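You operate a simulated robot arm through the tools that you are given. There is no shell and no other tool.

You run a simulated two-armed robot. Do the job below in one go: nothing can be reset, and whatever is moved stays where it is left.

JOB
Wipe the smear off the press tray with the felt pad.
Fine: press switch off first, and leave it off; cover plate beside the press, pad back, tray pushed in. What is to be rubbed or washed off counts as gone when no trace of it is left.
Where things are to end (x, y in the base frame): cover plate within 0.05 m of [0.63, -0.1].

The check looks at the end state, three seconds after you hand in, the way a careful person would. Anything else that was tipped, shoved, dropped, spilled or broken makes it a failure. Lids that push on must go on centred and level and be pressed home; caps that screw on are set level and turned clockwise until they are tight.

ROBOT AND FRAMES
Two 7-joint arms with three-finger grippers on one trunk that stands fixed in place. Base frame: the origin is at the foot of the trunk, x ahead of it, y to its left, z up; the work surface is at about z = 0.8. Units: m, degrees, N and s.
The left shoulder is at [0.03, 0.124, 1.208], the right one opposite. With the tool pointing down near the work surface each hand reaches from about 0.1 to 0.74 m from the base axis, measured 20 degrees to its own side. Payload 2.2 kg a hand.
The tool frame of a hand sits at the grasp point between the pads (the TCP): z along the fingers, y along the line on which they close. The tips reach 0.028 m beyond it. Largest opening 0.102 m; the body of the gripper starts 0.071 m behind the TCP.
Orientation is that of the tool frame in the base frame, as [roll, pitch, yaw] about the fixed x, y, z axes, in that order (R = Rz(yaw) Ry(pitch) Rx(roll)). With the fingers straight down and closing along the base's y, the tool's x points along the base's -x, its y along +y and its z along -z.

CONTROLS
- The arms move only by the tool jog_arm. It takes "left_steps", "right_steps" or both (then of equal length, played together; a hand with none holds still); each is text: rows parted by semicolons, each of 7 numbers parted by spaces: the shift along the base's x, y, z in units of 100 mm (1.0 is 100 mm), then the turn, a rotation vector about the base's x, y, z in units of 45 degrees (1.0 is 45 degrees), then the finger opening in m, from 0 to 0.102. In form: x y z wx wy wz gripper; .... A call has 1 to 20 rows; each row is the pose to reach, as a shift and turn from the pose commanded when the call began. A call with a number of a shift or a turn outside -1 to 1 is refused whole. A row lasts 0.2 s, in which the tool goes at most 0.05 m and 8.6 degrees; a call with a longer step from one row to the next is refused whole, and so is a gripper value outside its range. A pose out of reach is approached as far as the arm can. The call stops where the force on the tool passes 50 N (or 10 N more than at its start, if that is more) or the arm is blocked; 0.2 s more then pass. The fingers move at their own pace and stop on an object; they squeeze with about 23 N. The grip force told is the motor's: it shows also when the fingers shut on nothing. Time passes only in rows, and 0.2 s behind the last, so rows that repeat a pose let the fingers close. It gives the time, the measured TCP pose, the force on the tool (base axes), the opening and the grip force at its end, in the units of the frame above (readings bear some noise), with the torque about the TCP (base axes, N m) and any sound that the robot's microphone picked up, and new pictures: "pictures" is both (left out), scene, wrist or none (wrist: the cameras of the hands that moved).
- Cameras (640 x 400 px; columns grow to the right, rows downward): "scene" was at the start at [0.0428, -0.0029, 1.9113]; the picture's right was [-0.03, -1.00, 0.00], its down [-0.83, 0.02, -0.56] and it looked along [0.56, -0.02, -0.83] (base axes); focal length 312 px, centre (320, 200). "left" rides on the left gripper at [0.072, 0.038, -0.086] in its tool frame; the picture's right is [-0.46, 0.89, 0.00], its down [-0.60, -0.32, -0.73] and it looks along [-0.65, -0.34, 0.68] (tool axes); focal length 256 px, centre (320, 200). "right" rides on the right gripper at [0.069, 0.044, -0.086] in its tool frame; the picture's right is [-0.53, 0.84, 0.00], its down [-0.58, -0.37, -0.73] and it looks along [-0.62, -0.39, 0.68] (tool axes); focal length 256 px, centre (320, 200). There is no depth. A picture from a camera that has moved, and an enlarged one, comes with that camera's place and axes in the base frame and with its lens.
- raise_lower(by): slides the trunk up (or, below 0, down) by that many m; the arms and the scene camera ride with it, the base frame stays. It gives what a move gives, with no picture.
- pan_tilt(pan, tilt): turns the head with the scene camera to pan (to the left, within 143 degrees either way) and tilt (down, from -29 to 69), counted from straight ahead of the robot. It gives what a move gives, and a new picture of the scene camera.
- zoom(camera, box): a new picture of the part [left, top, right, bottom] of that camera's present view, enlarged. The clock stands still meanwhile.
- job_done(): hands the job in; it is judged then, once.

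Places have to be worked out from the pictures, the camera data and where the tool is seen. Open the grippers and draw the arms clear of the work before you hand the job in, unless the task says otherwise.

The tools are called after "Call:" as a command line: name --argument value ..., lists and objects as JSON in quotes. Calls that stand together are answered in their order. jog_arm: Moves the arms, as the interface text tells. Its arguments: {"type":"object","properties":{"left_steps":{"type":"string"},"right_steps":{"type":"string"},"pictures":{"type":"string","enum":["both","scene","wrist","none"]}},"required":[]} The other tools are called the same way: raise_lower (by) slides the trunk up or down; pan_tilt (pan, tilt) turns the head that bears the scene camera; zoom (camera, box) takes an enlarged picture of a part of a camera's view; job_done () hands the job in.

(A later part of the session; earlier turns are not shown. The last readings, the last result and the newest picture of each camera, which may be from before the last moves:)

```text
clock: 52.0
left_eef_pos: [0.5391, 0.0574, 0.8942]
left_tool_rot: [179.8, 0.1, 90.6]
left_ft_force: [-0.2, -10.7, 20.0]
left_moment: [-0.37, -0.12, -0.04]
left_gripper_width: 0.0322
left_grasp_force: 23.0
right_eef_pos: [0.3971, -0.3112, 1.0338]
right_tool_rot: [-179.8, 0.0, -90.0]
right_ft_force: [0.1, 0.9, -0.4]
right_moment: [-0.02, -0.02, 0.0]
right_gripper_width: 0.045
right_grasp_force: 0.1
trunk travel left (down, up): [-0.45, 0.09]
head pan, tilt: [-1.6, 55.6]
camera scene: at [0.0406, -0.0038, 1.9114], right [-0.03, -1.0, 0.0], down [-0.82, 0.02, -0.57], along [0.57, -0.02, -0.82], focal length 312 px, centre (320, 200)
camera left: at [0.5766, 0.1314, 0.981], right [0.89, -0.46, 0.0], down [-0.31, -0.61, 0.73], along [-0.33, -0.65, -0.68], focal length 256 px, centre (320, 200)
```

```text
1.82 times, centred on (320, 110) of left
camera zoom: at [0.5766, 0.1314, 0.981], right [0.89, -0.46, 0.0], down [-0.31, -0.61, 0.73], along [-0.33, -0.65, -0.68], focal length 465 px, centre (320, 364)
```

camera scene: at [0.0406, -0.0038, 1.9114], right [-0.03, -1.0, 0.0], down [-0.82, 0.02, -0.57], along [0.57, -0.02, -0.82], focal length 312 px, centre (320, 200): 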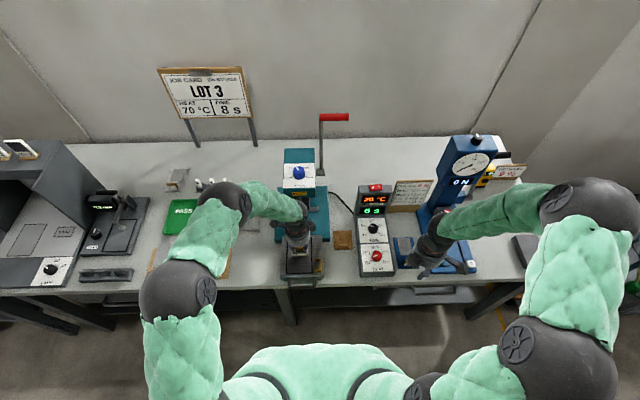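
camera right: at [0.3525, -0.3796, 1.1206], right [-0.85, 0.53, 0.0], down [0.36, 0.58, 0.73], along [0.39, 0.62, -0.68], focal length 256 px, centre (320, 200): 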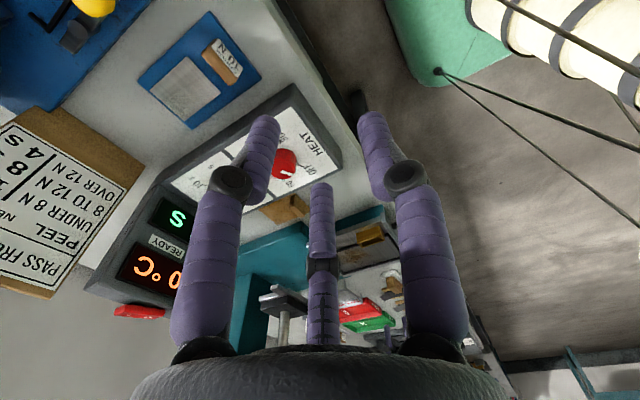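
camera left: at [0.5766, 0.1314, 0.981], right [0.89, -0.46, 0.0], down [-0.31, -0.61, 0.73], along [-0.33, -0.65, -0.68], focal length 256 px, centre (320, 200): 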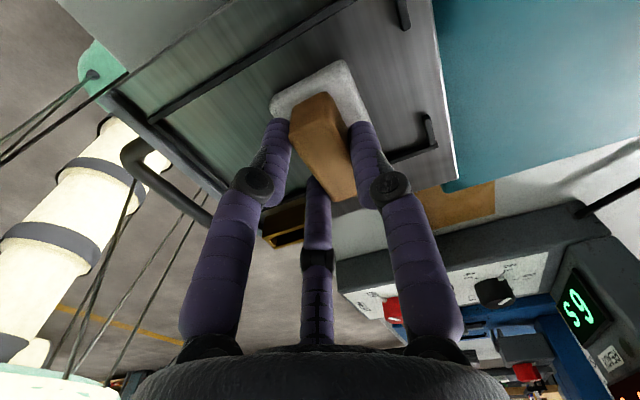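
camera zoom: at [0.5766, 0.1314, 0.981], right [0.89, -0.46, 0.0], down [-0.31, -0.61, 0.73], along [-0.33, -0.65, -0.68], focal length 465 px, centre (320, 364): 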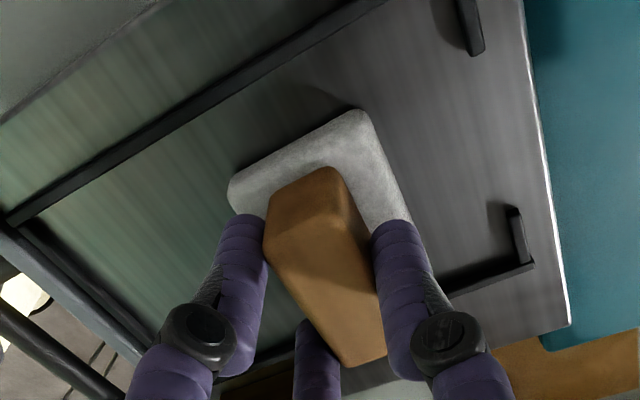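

The brown trace already seems to be fading. I continue with strokes shifted toward the near and far ends of the smear to cover all of it.

Call:
jog_arm --left_steps "0.04 0.06 0.01 0 0 0 0; 0.08 0.11 0.01 0 0 0 0; 0.11 0.05 0.01 0 0 0 0; 0.14 0 0.01 0 0 0 0; 0.16 -0.06 0.01 0 0 0 0; 0.17 -0.11 0.01 0 0 0 0; 0.17 -0.05 0.01 0 0 0 0; 0.17 0 0.01 0 0 0 0; 0.17 0.06 0.01 0 0 0 0; 0.17 0.11 0.01 0 0 0 0; 0.14 0.05 0.01 0 0 0 0; 0.11 0 0.01 0 0 0 0; 0.08 -0.06 0.01 0 0 0 0; 0.05 -0.11 0.01 0 0 0 0; 0.02 -0.05 0.01 0 0 0 0; 0 0 0.01 0 0 0 0; -0.03 0.06 0.01 0 0 0 0; -0.06 0.11 0.01 0 0 0 0; -0.1 0.05 0.01 0 0 0 0; -0.13 0 0.01 0 0 0 0" --pictures "none"

Call:
jog_arm --left_steps "-0.02 -0.06 0 0 0 0 0; -0.04 -0.11 0 0 0 0 0; -0.06 -0.05 0 0 0 0 0; -0.06 0 0 0 0 0 0; -0.06 0.06 0 0 0 0 0; -0.06 0.11 0 0 0 0 0; -0.06 0.05 0 0 0 0 0; -0.04 0 0 0 0 0 0; 0 -0.06 0 0 0 0 0; 0.04 -0.11 0 0 0 0 0; 0.08 -0.05 0 0 0 0 0; 0.12 0 0 0 0 0 0; 0.13 0 0.15 0 0 0 0; 0.13 0 0.4 0 0 0 0; 0.13 0 0.6 0 0 0 0; 0.13 0 0.6 0 0 0 0" --pictures "both"

Call:
zoom --camera "scene" --box '[270, 210, 340, 270]'

Call:
zoom --camera "left" --box '[180, 0, 460, 220]'

```text
clock: 56.2
left_eef_pos: [0.5277, 0.0594, 0.8966]
left_tool_rot: [180.0, 0.1, 90.7]
left_ft_force: [-0.7, -0.1, 0.4]
left_moment: [0.03, -0.02, 0.0]
left_gripper_width: 0.0323
left_grasp_force: 22.7
right_eef_pos: [0.3974, -0.3112, 1.0342]
right_tool_rot: [180.0, 0.0, -90.0]
right_ft_force: [-0.2, 0.6, -0.4]
right_moment: [-0.04, 0.02, 0.0]
right_gripper_width: 0.0449
right_grasp_force: 0.1
trunk travel left (down, up): [-0.45, 0.09]
head pan, tilt: [-1.6, 55.6]
```

```text
clock: 59.6
left_eef_pos: [0.5398, 0.0593, 0.9558]
left_tool_rot: [-180.0, 0.0, 90.7]
left_ft_force: [-0.4, 0.2, -0.4]
left_moment: [0.01, 0.01, 0.01]
left_gripper_width: 0.0325
left_grasp_force: 23.2
right_eef_pos: [0.3987, -0.3106, 1.0335]
right_tool_rot: [180.0, 0.1, -90.0]
right_ft_force: [0.5, -0.6, -0.8]
right_moment: [-0.01, -0.04, -0.04]
right_gripper_width: 0.045
right_grasp_force: 0.0
trunk travel left (down, up): [-0.45, 0.09]
head pan, tilt: [-1.6, 55.6]
camera scene: at [0.0431, -0.0029, 1.9113], right [-0.03, -1.0, 0.0], down [-0.83, 0.02, -0.56], along [0.56, -0.02, -0.83], focal length 312 px, centre (320, 200)
camera left: at [0.5766, 0.1329, 1.0419], right [0.89, -0.45, 0.0], down [-0.31, -0.61, 0.73], along [-0.33, -0.65, -0.68], focal length 256 px, centre (320, 200)
```

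scene: 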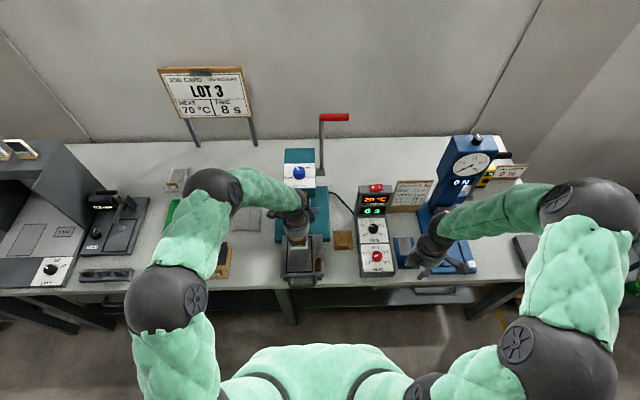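
left: 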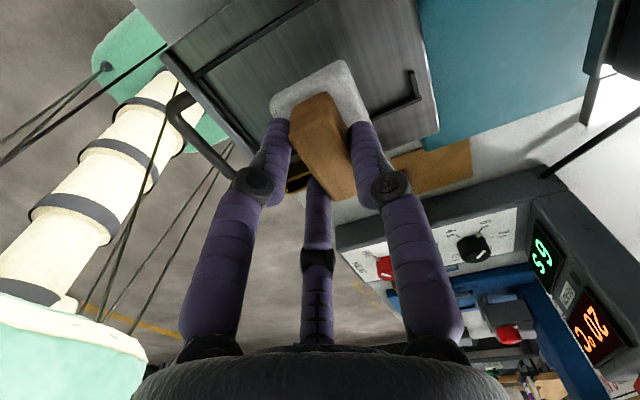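

```text
6.67 times, centred on (305, 240) of scene
camera zoom: at [0.0431, -0.0029, 1.9113], right [-0.03, -1.0, 0.0], down [-0.83, 0.02, -0.56], along [0.56, -0.02, -0.83], focal length 2079 px, centre (420, -67)
```

zoom: 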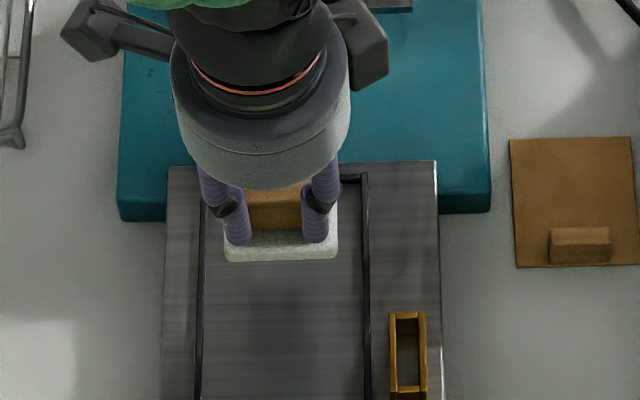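

```text
1.82 times, centred on (320, 110) of left
camera zoom: at [0.5766, 0.1329, 1.0419], right [0.89, -0.45, 0.0], down [-0.31, -0.61, 0.73], along [-0.33, -0.65, -0.68], focal length 465 px, centre (320, 364)
```

zoom: 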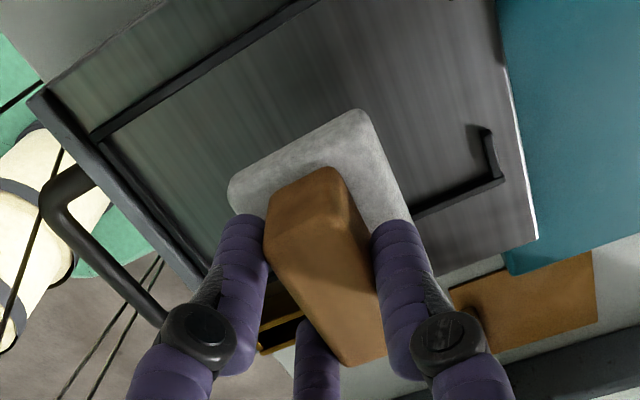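

No brown visible around the pad (the tray slid in ~5 mm, harmless). I move the pad aside at height to inspect the bare tray.

Call:
jog_arm --left_steps "0 0.3 0 0 0 0 0; 0 0.6 0 0 0 0 0; -0.02 0.9 0 0 0 0 0; -0.03 1.0 0 0 0 0 0; -0.03 1.0 0 0 0 0 0" --pictures "both"

Call:
zoom --camera "scene" --box '[280, 225, 335, 275]'

Call:
zoom --camera "right" --box '[320, 210, 440, 290]'

```text
clock: 60.8
left_eef_pos: [0.5358, 0.1591, 0.9561]
left_tool_rot: [-180.0, -0.1, 90.7]
left_ft_force: [-0.1, 0.2, -0.2]
left_moment: [-0.01, 0.02, 0.01]
left_gripper_width: 0.0322
left_grasp_force: 22.6
right_eef_pos: [0.3983, -0.3109, 1.0335]
right_tool_rot: [180.0, 0.0, -90.0]
right_ft_force: [1.3, 0.3, -0.3]
right_moment: [0.0, -0.03, 0.0]
right_gripper_width: 0.0451
right_grasp_force: 0.1
trunk travel left (down, up): [-0.45, 0.09]
head pan, tilt: [-1.6, 55.6]
camera scene: at [0.0428, -0.0031, 1.9113], right [-0.03, -1.0, 0.0], down [-0.83, 0.02, -0.56], along [0.56, -0.02, -0.83], focal length 312 px, centre (320, 200)
camera left: at [0.5737, 0.2331, 1.0414], right [0.89, -0.45, 0.0], down [-0.31, -0.61, 0.73], along [-0.33, -0.65, -0.68], focal length 256 px, centre (320, 200)
```

scene: 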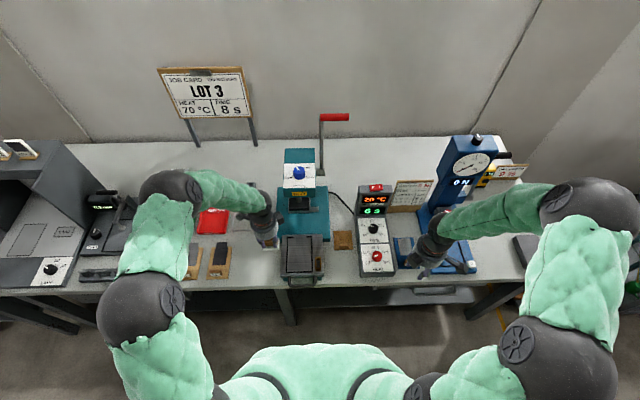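
left: 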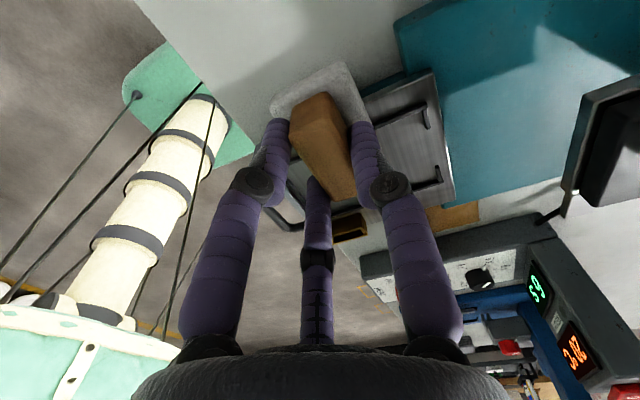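

```text
8.00 times, centred on (308, 250) of scene
camera zoom: at [0.0428, -0.0031, 1.9113], right [-0.03, -1.0, 0.0], down [-0.83, 0.02, -0.56], along [0.56, -0.02, -0.83], focal length 2495 px, centre (420, -200)
```

zoom: 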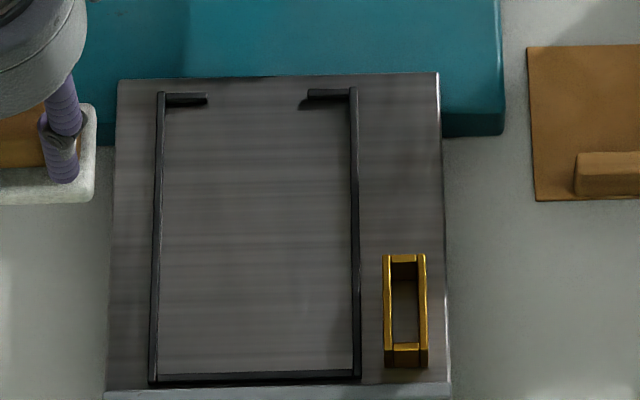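

```text
5.00 times, centred on (380, 250) of right
camera zoom: at [0.3523, -0.3799, 1.1206], right [-0.85, 0.53, 0.0], down [0.36, 0.58, 0.73], along [0.39, 0.62, -0.68], focal length 1280 px, centre (20, -50)
```

zoom: 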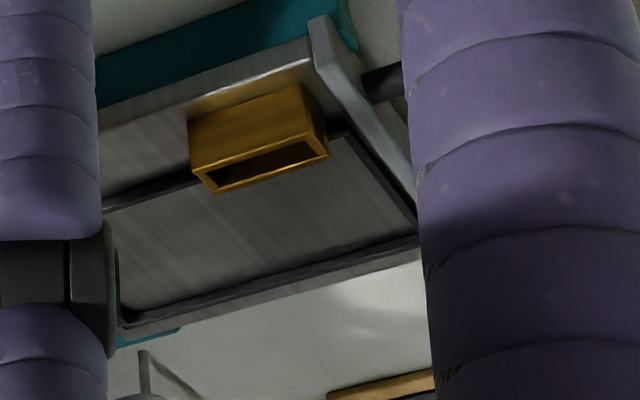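

The tray looks clean; I zoom tighter to make sure no faint trace remains.

Call:
zoom --camera "scene" --box '[292, 232, 328, 256]'

Call:
zoom --camera "scene" --box '[292, 250, 328, 274]'

Call:
zoom --camera "left" --box '[340, 50, 460, 220]'

```text
16.00 times, centred on (310, 244) of scene
camera zoom: at [0.0428, -0.0031, 1.9113], right [-0.03, -1.0, 0.0], down [-0.83, 0.02, -0.56], along [0.56, -0.02, -0.83], focal length 4990 px, centre (480, -504)
```

zoom: 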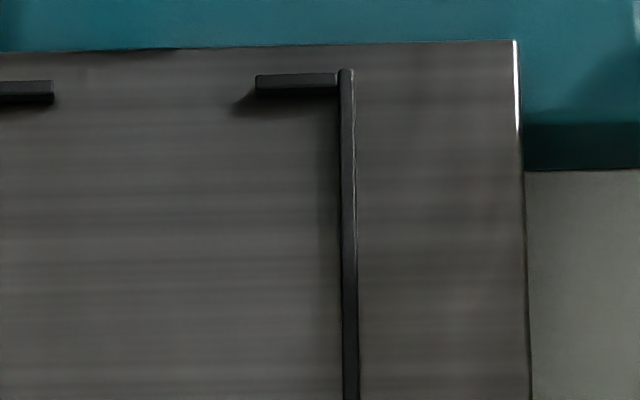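

```text
16.00 times, centred on (310, 262) of scene
camera zoom: at [0.0428, -0.0031, 1.9113], right [-0.03, -1.0, 0.0], down [-0.83, 0.02, -0.56], along [0.56, -0.02, -0.83], focal length 4990 px, centre (480, -792)
```

zoom: 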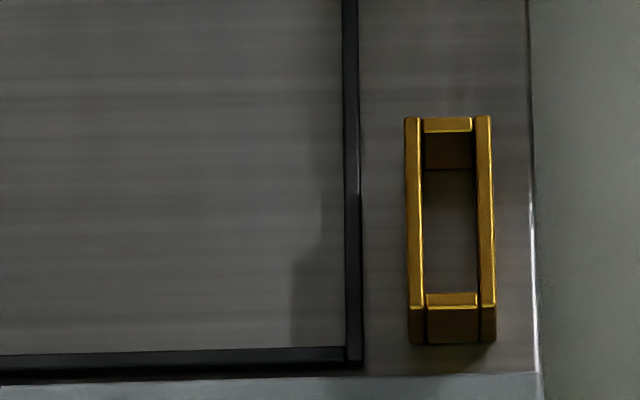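

```text
2.35 times, centred on (400, 135) of left
camera zoom: at [0.5737, 0.2331, 1.0414], right [0.89, -0.45, 0.0], down [-0.31, -0.61, 0.73], along [-0.33, -0.65, -0.68], focal length 602 px, centre (132, 353)
```

zoom: 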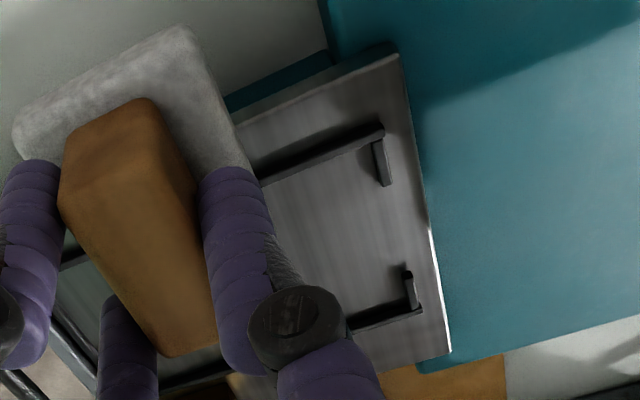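

Call:
zoom --camera "scene" --box '[282, 234, 312, 256]'

Call:
zoom --camera "scene" --box '[225, 235, 275, 275]'

```text
16.00 times, centred on (297, 245) of scene
camera zoom: at [0.0428, -0.0031, 1.9113], right [-0.03, -1.0, 0.0], down [-0.83, 0.02, -0.56], along [0.56, -0.02, -0.83], focal length 4990 px, centre (688, -520)
```

zoom: 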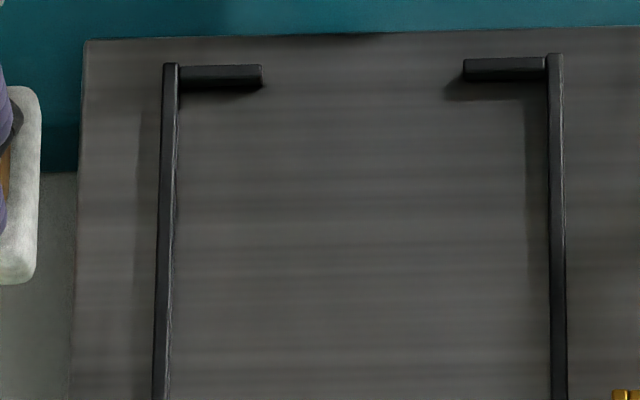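

```text
10.00 times, centred on (250, 255) of scene
camera zoom: at [0.0428, -0.0031, 1.9113], right [-0.03, -1.0, 0.0], down [-0.83, 0.02, -0.56], along [0.56, -0.02, -0.83], focal length 3119 px, centre (1020, -350)
```

zoom: 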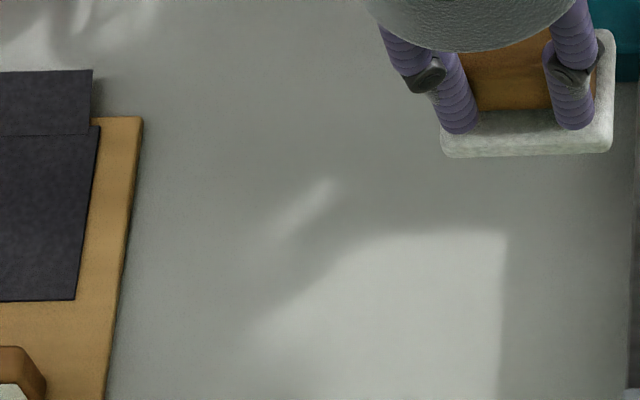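

No trace is left. I carry the pad back to its original place (felt centre [0.533, 0.2655], turned +5°).

Call:
jog_arm --left_steps "0 0.25 0 0 0 0.03 0; -0.03 0.5 0 0 0 0.06 0; -0.06 0.75 0 0 0 0.1 0; -0.098 1.0 0 0 0 0.1 0; -0.098 1.0 0 0 0 0.1 0" --pictures "none"

Call:
jog_arm --left_steps "0 0.04 -0.2 0 0 0 0; 0 0.04 -0.4 0 0 0 0; 0 0.04 -0.6 0 0 0 0; 0 0.04 -0.8 0 0 0 0; 0 0.04 -0.93 0 0 0 0; 0 0.04 -0.93 0 0 0 0" --pictures "both"

Call:
zoom --camera "scene" --box '[235, 245, 265, 270]'

Call:
zoom --camera "left" --box '[220, 40, 420, 220]'

```text
clock: 62.0
left_eef_pos: [0.5269, 0.2598, 0.9551]
left_tool_rot: [-180.0, 0.0, 95.2]
left_ft_force: [0.5, -0.2, -1.0]
left_moment: [0.0, 0.02, 0.0]
left_gripper_width: 0.0322
left_grasp_force: 23.3
right_eef_pos: [0.3979, -0.3105, 1.033]
right_tool_rot: [-180.0, 0.0, -90.1]
right_ft_force: [0.0, -0.1, 0.7]
right_moment: [-0.01, 0.0, 0.04]
right_gripper_width: 0.0452
right_grasp_force: 0.1
trunk travel left (down, up): [-0.45, 0.09]
head pan, tilt: [-1.6, 55.6]
```

```text
clock: 63.4
left_eef_pos: [0.528, 0.2636, 0.8625]
left_tool_rot: [179.9, 0.0, 95.2]
left_ft_force: [0.2, 0.3, -0.2]
left_moment: [-0.01, 0.04, -0.02]
left_gripper_width: 0.0322
left_grasp_force: 23.1
right_eef_pos: [0.398, -0.3103, 1.034]
right_tool_rot: [-180.0, 0.0, -90.0]
right_ft_force: [0.2, 0.3, -0.6]
right_moment: [0.01, -0.02, 0.04]
right_gripper_width: 0.045
right_grasp_force: 0.1
trunk travel left (down, up): [-0.45, 0.09]
head pan, tilt: [-1.6, 55.6]
camera scene: at [0.0427, -0.0029, 1.9113], right [-0.03, -1.0, 0.0], down [-0.83, 0.02, -0.56], along [0.56, -0.02, -0.83], focal length 312 px, centre (320, 200)
camera left: at [0.558, 0.3402, 0.9485], right [0.92, -0.38, 0.0], down [-0.26, -0.63, 0.73], along [-0.28, -0.68, -0.68], focal length 256 px, centre (320, 200)
```

scene: 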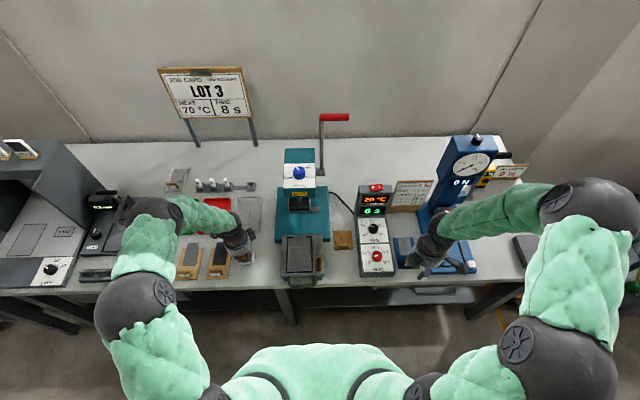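
left: 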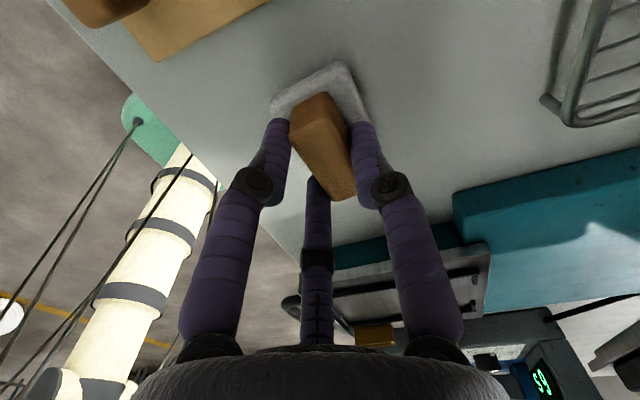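

```text
16.00 times, centred on (250, 258) of scene
camera zoom: at [0.0427, -0.0029, 1.9113], right [-0.03, -1.0, 0.0], down [-0.83, 0.02, -0.56], along [0.56, -0.02, -0.83], focal length 4990 px, centre (1440, -720)
```

zoom: 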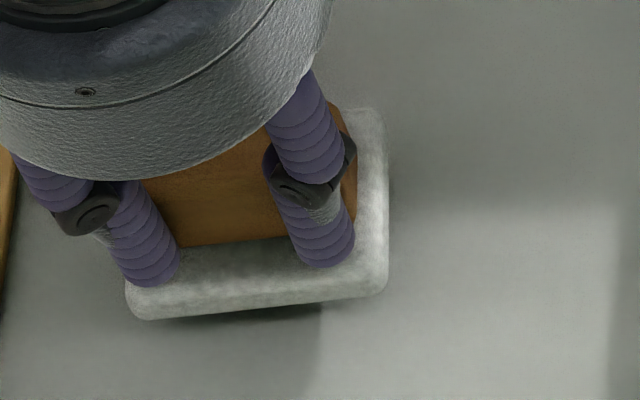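

```text
2.22 times, centred on (320, 130) of left
camera zoom: at [0.558, 0.3402, 0.9485], right [0.92, -0.38, 0.0], down [-0.26, -0.63, 0.73], along [-0.28, -0.68, -0.68], focal length 569 px, centre (320, 356)
```

zoom: 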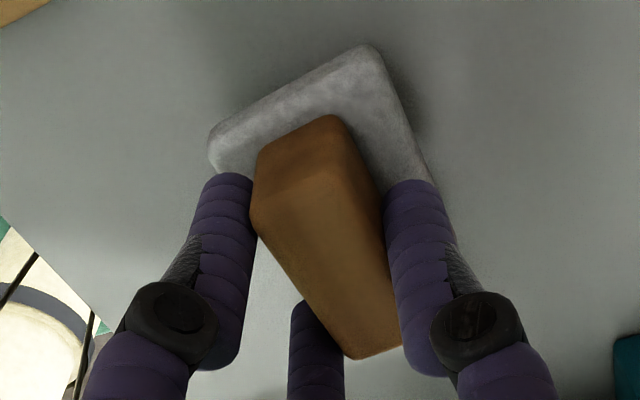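

Comparing with the original view, the pad will land within about 1 mm of its old place. I set it down the last centimetre.

Call:
jog_arm --left_steps "-0.01 0 -0.04 0 0 0 0; -0.01 0 -0.07 0 0 0 0; -0.01 0 -0.09 0 0 0 0; -0.01 0 -0.105 0 0 0 0; -0.01 0 -0.105 0 0 0 0" --pictures "none"

```text
clock: 64.6
left_eef_pos: [0.5252, 0.2638, 0.8524]
left_tool_rot: [180.0, 0.0, 95.1]
left_ft_force: [0.3, -1.3, -0.9]
left_moment: [-0.01, -0.01, -0.02]
left_gripper_width: 0.0321
left_grasp_force: 23.0
right_eef_pos: [0.3985, -0.3097, 1.0337]
right_tool_rot: [180.0, -0.1, -90.1]
right_ft_force: [0.9, -0.3, 0.2]
right_moment: [0.01, -0.03, -0.02]
right_gripper_width: 0.0449
right_grasp_force: 0.1
trunk travel left (down, up): [-0.45, 0.09]
head pan, tilt: [-1.6, 55.6]
```

Call:
jog_arm --left_steps "0 0 -0.01 0 0 0 0; 0 0 -0.015 0 0 0 0; 0 0 -0.015 0 0 0 0" --pictures "none"

```text
clock: 65.4
left_eef_pos: [0.5255, 0.2637, 0.8519]
left_tool_rot: [180.0, -0.1, 95.2]
left_ft_force: [-0.7, 1.1, 3.9]
left_moment: [0.0, -0.05, 0.03]
left_gripper_width: 0.0325
left_grasp_force: 23.0
right_eef_pos: [0.3981, -0.3112, 1.0344]
right_tool_rot: [-179.9, 0.0, -90.0]
right_ft_force: [-0.1, -0.7, -0.5]
right_moment: [-0.01, 0.0, -0.02]
right_gripper_width: 0.045
right_grasp_force: 0.1
trunk travel left (down, up): [-0.45, 0.09]
head pan, tilt: [-1.6, 55.6]
```

The pad is resting on the table (4 N). I open the fingers gradually and lift away.

Call:
jog_arm --left_steps "0 0 0 0 0 0 0.034; 0 0 0 0 0 0 0.038; 0 0 0 0 0 0 0.044; 0 0 0 0 0 0 0.05; 0 0 0 0 0 0 0.056; 0 0 0 0 0 0 0.056; 0 0 0.1 0 0 0 0.056; 0 0 0.3 0 0 0 0.056; 0 0 0.6 0 0 0 0.056; 0 0 0.9 0 0 0 0.056; 0 0 0.9 0 0 0 0.056" --pictures "both"

Call:
zoom --camera "scene" --box '[235, 245, 265, 270]'

```text
clock: 67.8
left_eef_pos: [0.5248, 0.2624, 0.9389]
left_tool_rot: [-180.0, 0.0, 95.2]
left_ft_force: [-0.1, 0.1, -0.2]
left_moment: [0.03, -0.02, 0.0]
left_gripper_width: 0.0558
left_grasp_force: 0.1
right_eef_pos: [0.398, -0.3098, 1.0346]
right_tool_rot: [-180.0, 0.0, -90.0]
right_ft_force: [-0.9, 0.7, -1.1]
right_moment: [-0.01, -0.01, -0.03]
right_gripper_width: 0.0449
right_grasp_force: 0.1
trunk travel left (down, up): [-0.45, 0.09]
head pan, tilt: [-1.6, 55.6]
camera scene: at [0.0433, -0.0027, 1.9113], right [-0.03, -1.0, 0.0], down [-0.83, 0.02, -0.56], along [0.56, -0.02, -0.83], focal length 312 px, centre (320, 200)
camera left: at [0.5567, 0.339, 1.026], right [0.92, -0.38, 0.0], down [-0.26, -0.63, 0.73], along [-0.28, -0.68, -0.68], focal length 256 px, centre (320, 200)
```

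scene: 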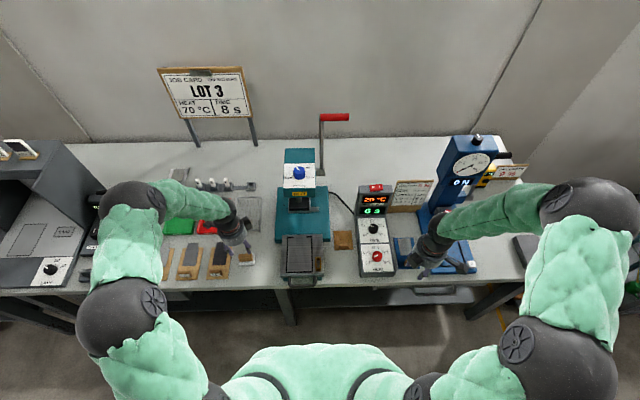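
left: 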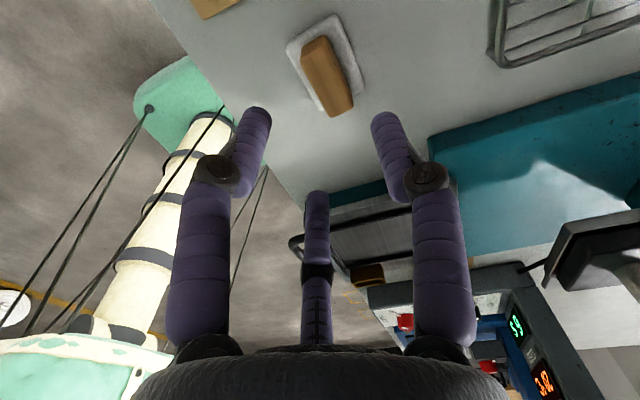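

```text
16.00 times, centred on (250, 258) of scene
camera zoom: at [0.0433, -0.0027, 1.9113], right [-0.03, -1.0, 0.0], down [-0.83, 0.02, -0.56], along [0.56, -0.02, -0.83], focal length 4990 px, centre (1440, -720)
```

zoom: 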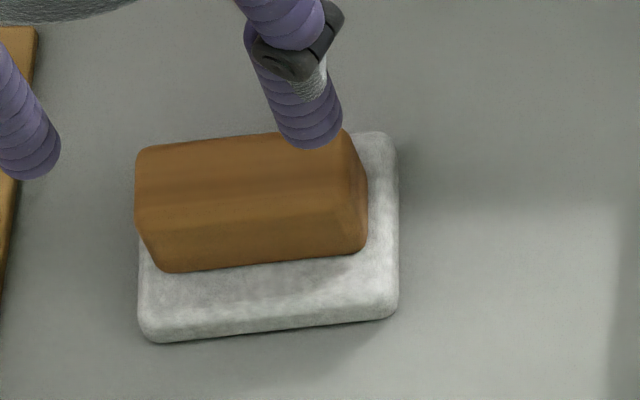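

The pad is back within a millimetre of where it was. Now the tray: I retreat the left hand and use the right hand's camera to look at the tray's front and handle for the push.

Call:
jog_arm --left_steps "-0.1 0.1 0.3 0 0 0 0.056; -0.3 0.3 0.6 0 0 0 0.056; -0.5 0.5 0.9 0 0 0 0.056; -0.8 0.7 1.0 0 0 0 0.056; -1.0 0.8 1.0 0 0 0 0.056" --right_steps "0 0.2 0 0 0 0 0.045; -0.1 0.4 0 0 0 0 0.03; -0.2 0.6 -0.1 0 0 0 0.01; -0.3 0.8 -0.2 0 0 0 0; -0.4 1.0 -0.3 0 0 0 0" --pictures "none"

Call:
jog_arm --right_steps "0 0.3 -0.1 0 0 0 0; 0 0.6 -0.3 0 0 0 0; 0 0.9 -0.5 0 0 0 0; 0 1.0 -0.7 0 0 0 0; 0 1.0 -0.7 0 0 0 0" --pictures "both"

Call:
zoom --camera "right" --box '[200, 20, 440, 200]'

```text
clock: 69.0
left_eef_pos: [0.4264, 0.3431, 1.0384]
left_tool_rot: [179.9, 0.0, 95.2]
left_ft_force: [0.6, 0.1, 0.8]
left_moment: [0.01, -0.02, 0.02]
left_gripper_width: 0.0558
left_grasp_force: 0.0
right_eef_pos: [0.3592, -0.2094, 1.0041]
right_tool_rot: [-179.9, 0.0, -90.0]
right_ft_force: [-0.6, -0.4, 0.6]
right_moment: [0.01, 0.0, -0.03]
right_gripper_width: 0.0023
right_grasp_force: 22.9
trunk travel left (down, up): [-0.45, 0.09]
head pan, tilt: [-1.6, 55.6]
```

```text
clock: 70.2
left_eef_pos: [0.427, 0.3427, 1.0394]
left_tool_rot: [179.9, -0.1, 95.2]
left_ft_force: [-0.6, 0.4, 0.7]
left_moment: [0.01, -0.03, 0.0]
left_gripper_width: 0.056
left_grasp_force: 0.0
right_eef_pos: [0.359, -0.11, 0.9339]
right_tool_rot: [-179.9, 0.0, -90.1]
right_ft_force: [-0.5, -0.2, -0.4]
right_moment: [0.0, -0.02, -0.01]
right_gripper_width: 0.0022
right_grasp_force: 22.9
trunk travel left (down, up): [-0.45, 0.09]
head pan, tilt: [-1.6, 55.6]
camera scene: at [0.0423, -0.0029, 1.9114], right [-0.03, -1.0, 0.0], down [-0.82, 0.02, -0.56], along [0.56, -0.02, -0.83], focal length 312 px, centre (320, 200)
camera right: at [0.3127, -0.1793, 1.0204], right [-0.84, 0.53, 0.0], down [0.36, 0.58, 0.73], along [0.39, 0.62, -0.68], focal length 256 px, centre (320, 200)
```

scene: 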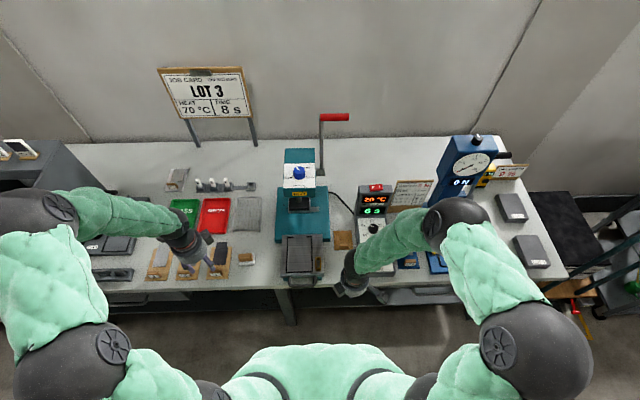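
right: 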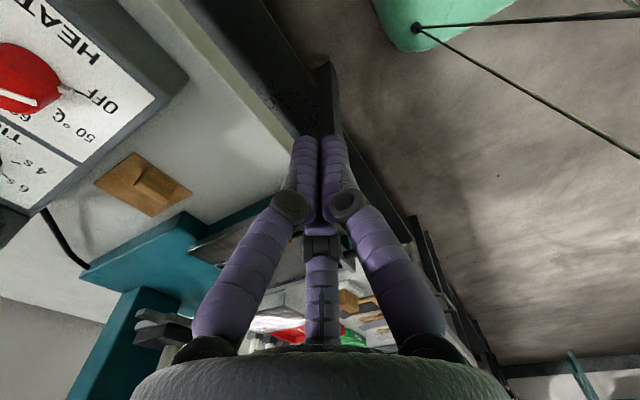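

```text
2.22 times, centred on (320, 110) of right
camera zoom: at [0.3127, -0.1793, 1.0204], right [-0.84, 0.53, 0.0], down [0.36, 0.58, 0.73], along [0.39, 0.62, -0.68], focal length 569 px, centre (320, 400)
```

zoom: 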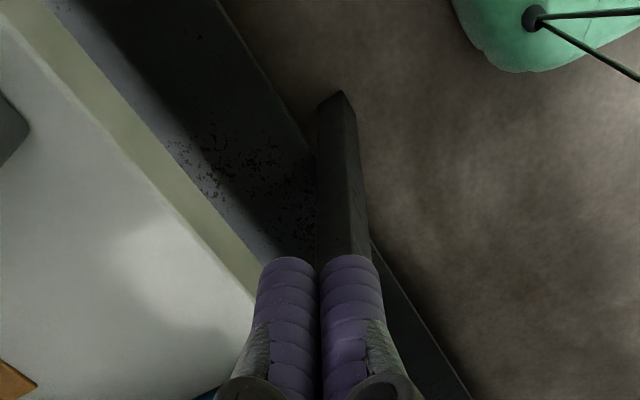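

The closed fingers hide the tray from here. I move the hand in front of the tray's centre line, where the handle will be visible beside the fingers.

Call:
jog_arm --right_steps "-0.03 0.25 0 0 0 0 0; -0.06 0.5 0 0 0 0 0; -0.1 0.75 0 0 0 0 0; -0.15 0.95 0 0 0 0 0; -0.15 1.0 0 0 0 0 0" --pictures "none"

Call:
jog_arm --right_steps "0 0.25 0 0 0 0 0; 0 0.5 0 0 0 0 0; 0 0.6 0 0 0 0 0; 0 0.6 0 0 0 0 0" --pictures "both"

Call:
zoom --camera "right" --box '[120, 20, 360, 200]'

Call:
zoom --camera "scene" --box '[260, 220, 350, 310]'

```text
clock: 71.4
left_eef_pos: [0.4262, 0.3429, 1.0406]
left_tool_rot: [179.9, 0.0, 95.2]
left_ft_force: [0.4, 0.7, -0.2]
left_moment: [0.0, 0.03, 0.01]
left_gripper_width: 0.056
left_grasp_force: 0.0
right_eef_pos: [0.3428, -0.0096, 0.9329]
right_tool_rot: [-179.9, 0.0, -90.1]
right_ft_force: [-0.5, -0.4, -0.3]
right_moment: [-0.03, 0.04, 0.04]
right_gripper_width: 0.0021
right_grasp_force: 22.9
trunk travel left (down, up): [-0.45, 0.09]
head pan, tilt: [-1.6, 55.6]
```

```text
clock: 72.4
left_eef_pos: [0.4253, 0.3423, 1.041]
left_tool_rot: [180.0, 0.0, 95.2]
left_ft_force: [-0.7, 0.1, -0.8]
left_moment: [0.01, -0.02, -0.02]
left_gripper_width: 0.0561
left_grasp_force: 0.1
right_eef_pos: [0.3424, 0.0502, 0.9344]
right_tool_rot: [-180.0, 0.0, -90.0]
right_ft_force: [0.2, -0.2, 0.2]
right_moment: [-0.02, 0.01, 0.0]
right_gripper_width: 0.0022
right_grasp_force: 23.1
trunk travel left (down, up): [-0.45, 0.09]
head pan, tilt: [-1.6, 55.6]
camera scene: at [0.0427, -0.0028, 1.9113], right [-0.03, -1.0, 0.0], down [-0.83, 0.02, -0.56], along [0.56, -0.02, -0.83], focal length 312 px, centre (320, 200)
camera right: at [0.2974, -0.0196, 1.0209], right [-0.85, 0.53, 0.0], down [0.36, 0.58, 0.73], along [0.39, 0.62, -0.68], focal length 256 px, centre (320, 200)
```

scene: 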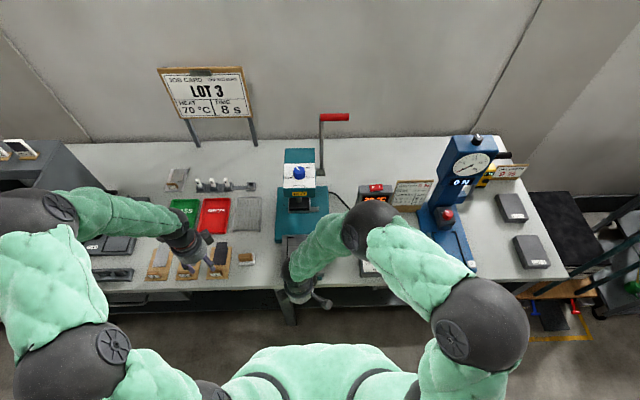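
right: 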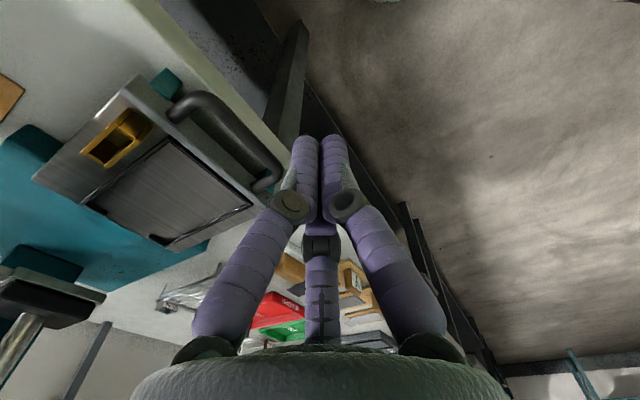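

```text
2.22 times, centred on (240, 110) of right
camera zoom: at [0.2974, -0.0196, 1.0209], right [-0.85, 0.53, 0.0], down [0.36, 0.58, 0.73], along [0.39, 0.62, -0.68], focal length 569 px, centre (498, 400)
```

zoom: 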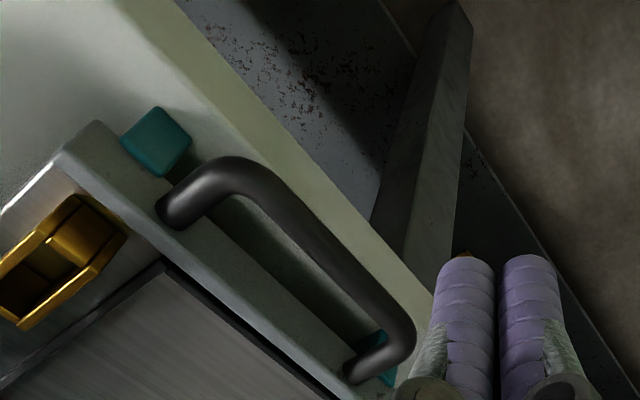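

```text
4.44 times, centred on (305, 265) of scene
camera zoom: at [0.0427, -0.0028, 1.9113], right [-0.03, -1.0, 0.0], down [-0.83, 0.02, -0.56], along [0.56, -0.02, -0.83], focal length 1386 px, centre (387, -89)
```

zoom: 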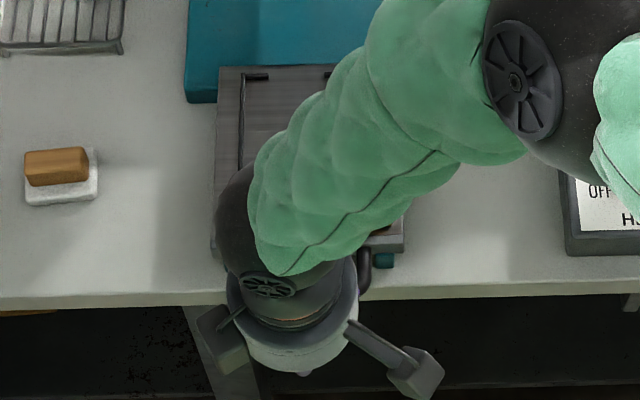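

The front view shows only two narrow teal guide rails at the sides and free space in the middle; the handle bar is at about [0.416, 0.05, 0.832]. I lower the closed fingers in front of the bar to z ≈ 0.842.

Call:
jog_arm --right_steps "0 0 -0.2 0 0 0 0; 0 0 -0.45 0 0 0 0; 0 0 -0.7 0 0 0 0; 0 0 -0.88 0 0 0 0; 0 0 -0.92 0 0 0 0; 0 0 -0.92 0 0 0 0" --pictures "wrist"

Call:
zoom --camera "right" --box '[120, 20, 360, 200]'

```text
clock: 73.8
left_eef_pos: [0.4264, 0.342, 1.0393]
left_tool_rot: [180.0, 0.0, 95.2]
left_ft_force: [-0.3, -0.8, -0.9]
left_moment: [-0.01, -0.03, 0.0]
left_gripper_width: 0.0561
left_grasp_force: 0.1
right_eef_pos: [0.3415, 0.0495, 0.8425]
right_tool_rot: [180.0, 0.0, -90.0]
right_ft_force: [0.6, 0.1, -0.3]
right_moment: [0.02, 0.0, -0.01]
right_gripper_width: 0.0021
right_grasp_force: 22.6
trunk travel left (down, up): [-0.45, 0.09]
head pan, tilt: [-1.6, 55.6]
camera right: at [0.2972, -0.0193, 0.9286], right [-0.85, 0.53, 0.0], down [0.36, 0.58, 0.73], along [0.39, 0.62, -0.68], focal length 256 px, centre (320, 200)
```

right: 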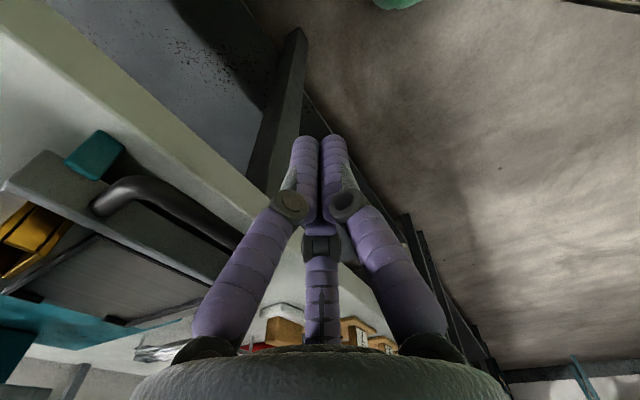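

```text
2.22 times, centred on (240, 110) of right
camera zoom: at [0.2972, -0.0193, 0.9286], right [-0.85, 0.53, 0.0], down [0.36, 0.58, 0.73], along [0.39, 0.62, -0.68], focal length 569 px, centre (498, 400)
```

zoom: 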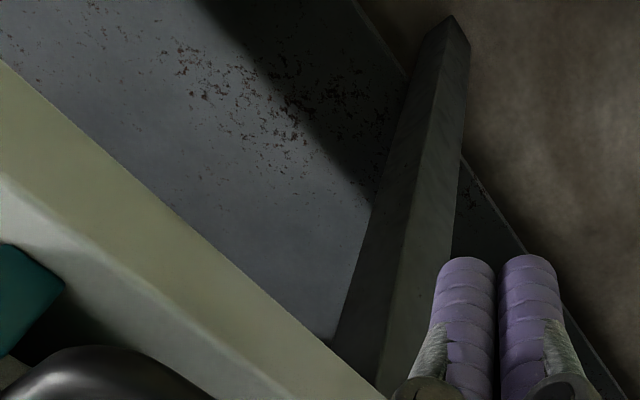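

The bar is confirmed at z ≈ 0.835; fingertips are at 0.815, right for a side push. I advance until contact and start pushing along +x at the tray's centre line.

Call:
jog_arm --right_steps "0.15 0 0 0 0 0 0; 0.3 0 0 0 0 0 0; 0.4 0 0 0 0 0 0; 0.5 0 0 0 0 0 0; 0.6 0 0 0 0 0 0; 0.7 0 0 0 0 0 0; 0.8 0 0 0 0 0 0; 0.8 0 0 0 0 0 0" --pictures "both"

Call:
zoom --camera "scene" --box '[260, 200, 350, 290]'

```text
clock: 75.6
left_eef_pos: [0.4263, 0.343, 1.0401]
left_tool_rot: [180.0, 0.1, 95.2]
left_ft_force: [0.2, 0.1, -0.2]
left_moment: [-0.01, -0.02, 0.03]
left_gripper_width: 0.0562
left_grasp_force: 0.1
right_eef_pos: [0.4229, 0.0488, 0.8432]
right_tool_rot: [-179.9, 0.0, -90.0]
right_ft_force: [-0.6, 0.2, 0.5]
right_moment: [0.01, -0.01, 0.0]
right_gripper_width: 0.0022
right_grasp_force: 23.1
trunk travel left (down, up): [-0.45, 0.09]
head pan, tilt: [-1.6, 55.6]
camera scene: at [0.0426, -0.0027, 1.9113], right [-0.03, -1.0, 0.0], down [-0.83, 0.02, -0.56], along [0.56, -0.02, -0.83], focal length 312 px, centre (320, 200)
camera right: at [0.3779, -0.0196, 0.9288], right [-0.84, 0.53, 0.0], down [0.36, 0.58, 0.73], along [0.39, 0.62, -0.68], focal length 256 px, centre (320, 200)
```

scene: 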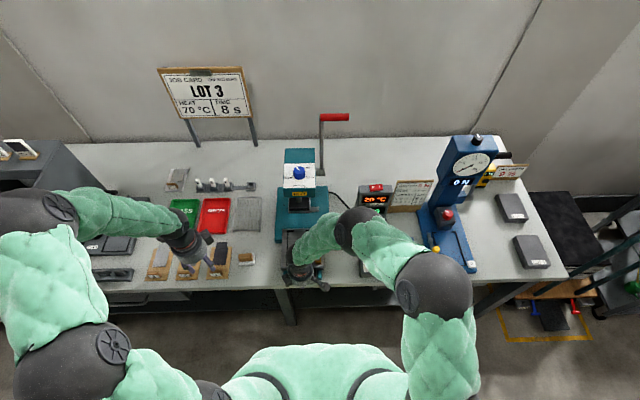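
right: 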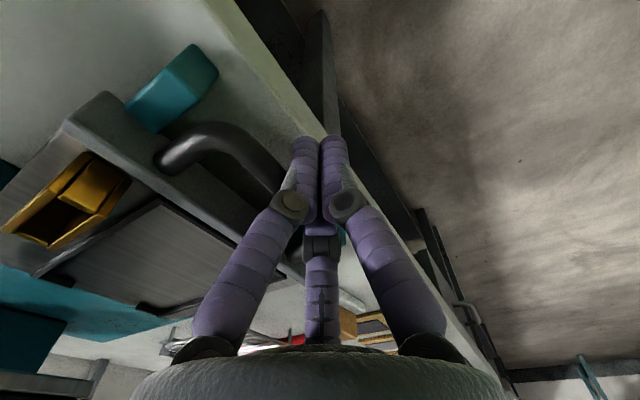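

```text
4.44 times, centred on (305, 245) of scene
camera zoom: at [0.0426, -0.0027, 1.9113], right [-0.03, -1.0, 0.0], down [-0.83, 0.02, -0.56], along [0.56, -0.02, -0.83], focal length 1386 px, centre (387, 0)
```

zoom: 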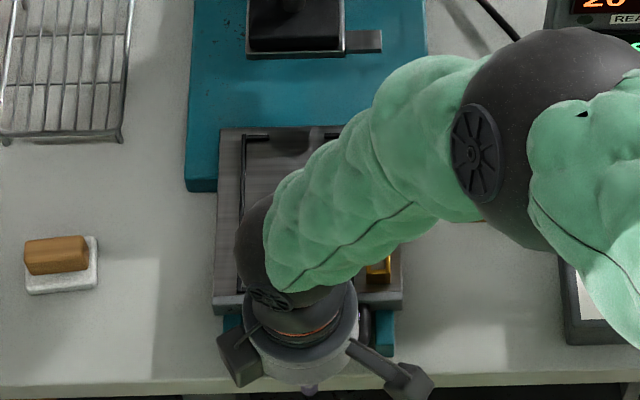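

The tray slides easily (under 1 N) and the guide rails are now showing in front of it. I keep pushing.

Call:
jog_arm --right_steps "0.1 0 0 0 0 0 0; 0.2 0 0 0 0 0 0; 0.3 0 0 0 0 0 0; 0.4 0 0 0 0 0 0; 0.5 0 0 0 0 0 0; 0.5 0 0 0 0 0 0" --pictures "both"

Call:
zoom --camera "scene" --box '[260, 180, 350, 270]'

```text
clock: 77.0
left_eef_pos: [0.4271, 0.3427, 1.0396]
left_tool_rot: [-179.9, 0.0, 95.2]
left_ft_force: [-0.1, -0.1, 0.2]
left_moment: [-0.01, 0.03, 0.01]
left_gripper_width: 0.0562
left_grasp_force: 0.0
right_eef_pos: [0.4734, 0.0505, 0.8426]
right_tool_rot: [-179.9, 0.0, -90.0]
right_ft_force: [0.1, -0.4, 0.3]
right_moment: [-0.01, 0.0, -0.01]
right_gripper_width: 0.0026
right_grasp_force: 23.1
trunk travel left (down, up): [-0.45, 0.09]
head pan, tilt: [-1.6, 55.6]
camera scene: at [0.0426, -0.0028, 1.9113], right [-0.03, -1.0, 0.0], down [-0.83, 0.02, -0.56], along [0.56, -0.02, -0.83], focal length 312 px, centre (320, 200)
camera right: at [0.4277, -0.019, 0.9291], right [-0.84, 0.54, 0.0], down [0.36, 0.58, 0.73], along [0.39, 0.62, -0.68], focal length 256 px, centre (320, 200)
```

scene: 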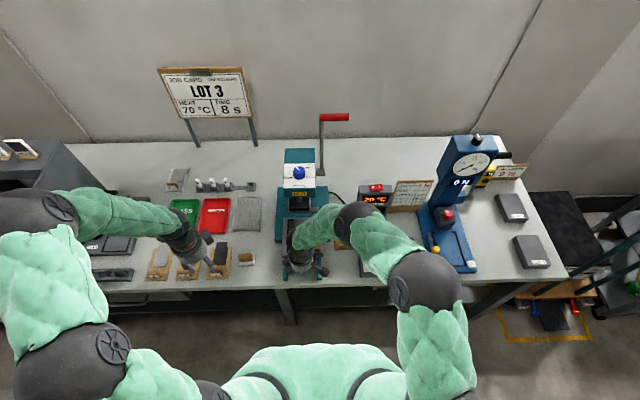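
right: 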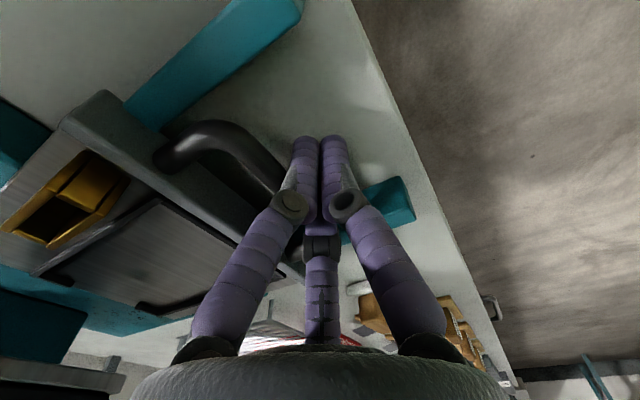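

```text
4.44 times, centred on (305, 225) of scene
camera zoom: at [0.0426, -0.0028, 1.9113], right [-0.03, -1.0, 0.0], down [-0.83, 0.02, -0.56], along [0.56, -0.02, -0.83], focal length 1386 px, centre (387, 89)
```

zoom: 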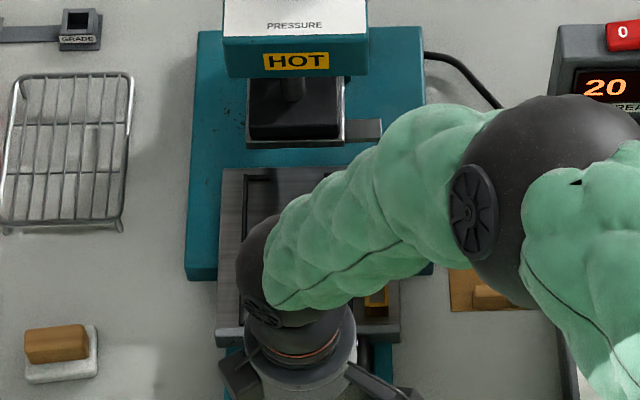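

Still sliding freely. I push on in smaller steps to find the end stop.

Call:
jog_arm --right_steps "0.08 0 0 0 0 0 0; 0.16 0 0 0 0 0 0; 0.24 0 0 0 0 0 0; 0.32 0 0 0 0 0 0; 0.4 0 0 0 0 0 0; 0.4 0 0 0 0 0 0" --pictures "both"

Call:
zoom --camera "scene" --box '[260, 170, 350, 260]'

```text
clock: 78.4
left_eef_pos: [0.4262, 0.3421, 1.04]
left_tool_rot: [-180.0, 0.0, 95.3]
left_ft_force: [0.3, -0.8, -0.6]
left_moment: [0.02, -0.02, -0.03]
left_gripper_width: 0.0561
left_grasp_force: 0.0
right_eef_pos: [0.5131, 0.0504, 0.8423]
right_tool_rot: [-179.9, 0.0, -89.9]
right_ft_force: [-0.8, 0.3, -0.7]
right_moment: [0.02, -0.02, -0.05]
right_gripper_width: 0.0024
right_grasp_force: 22.9
trunk travel left (down, up): [-0.45, 0.09]
head pan, tilt: [-1.6, 55.6]
camera scene: at [0.0427, -0.0028, 1.9113], right [-0.03, -1.0, 0.0], down [-0.83, 0.02, -0.56], along [0.56, -0.02, -0.83], focal length 312 px, centre (320, 200)
camera right: at [0.4678, -0.0195, 0.9291], right [-0.84, 0.53, 0.0], down [0.36, 0.58, 0.73], along [0.39, 0.62, -0.68], focal length 256 px, centre (320, 200)
```

scene: 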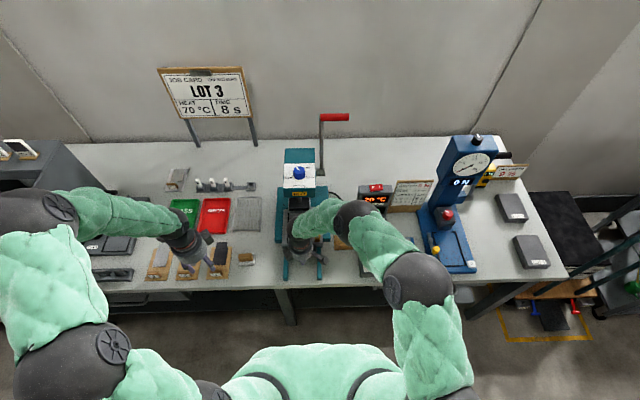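
right: 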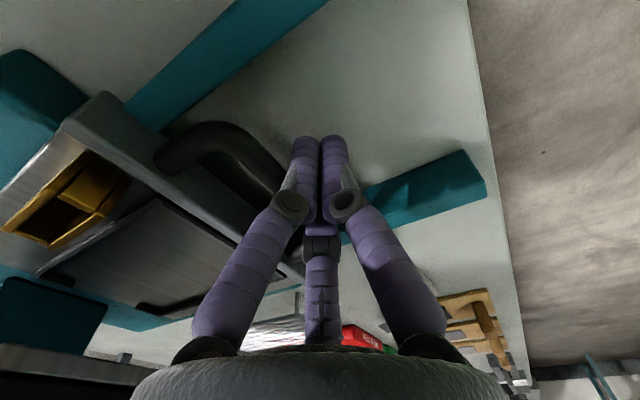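

```text
4.44 times, centred on (305, 215) of scene
camera zoom: at [0.0427, -0.0028, 1.9113], right [-0.03, -1.0, 0.0], down [-0.83, 0.02, -0.56], along [0.56, -0.02, -0.83], focal length 1386 px, centre (387, 133)
```

zoom: 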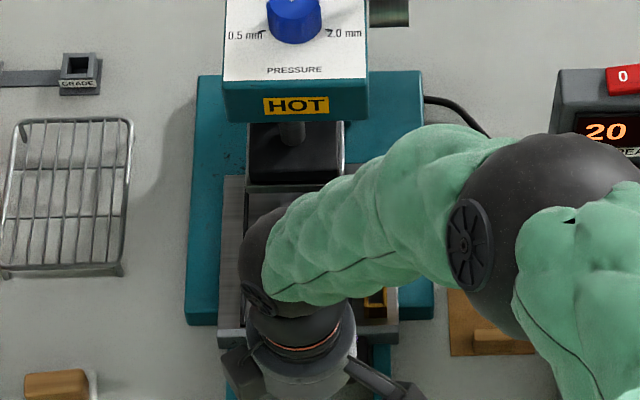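

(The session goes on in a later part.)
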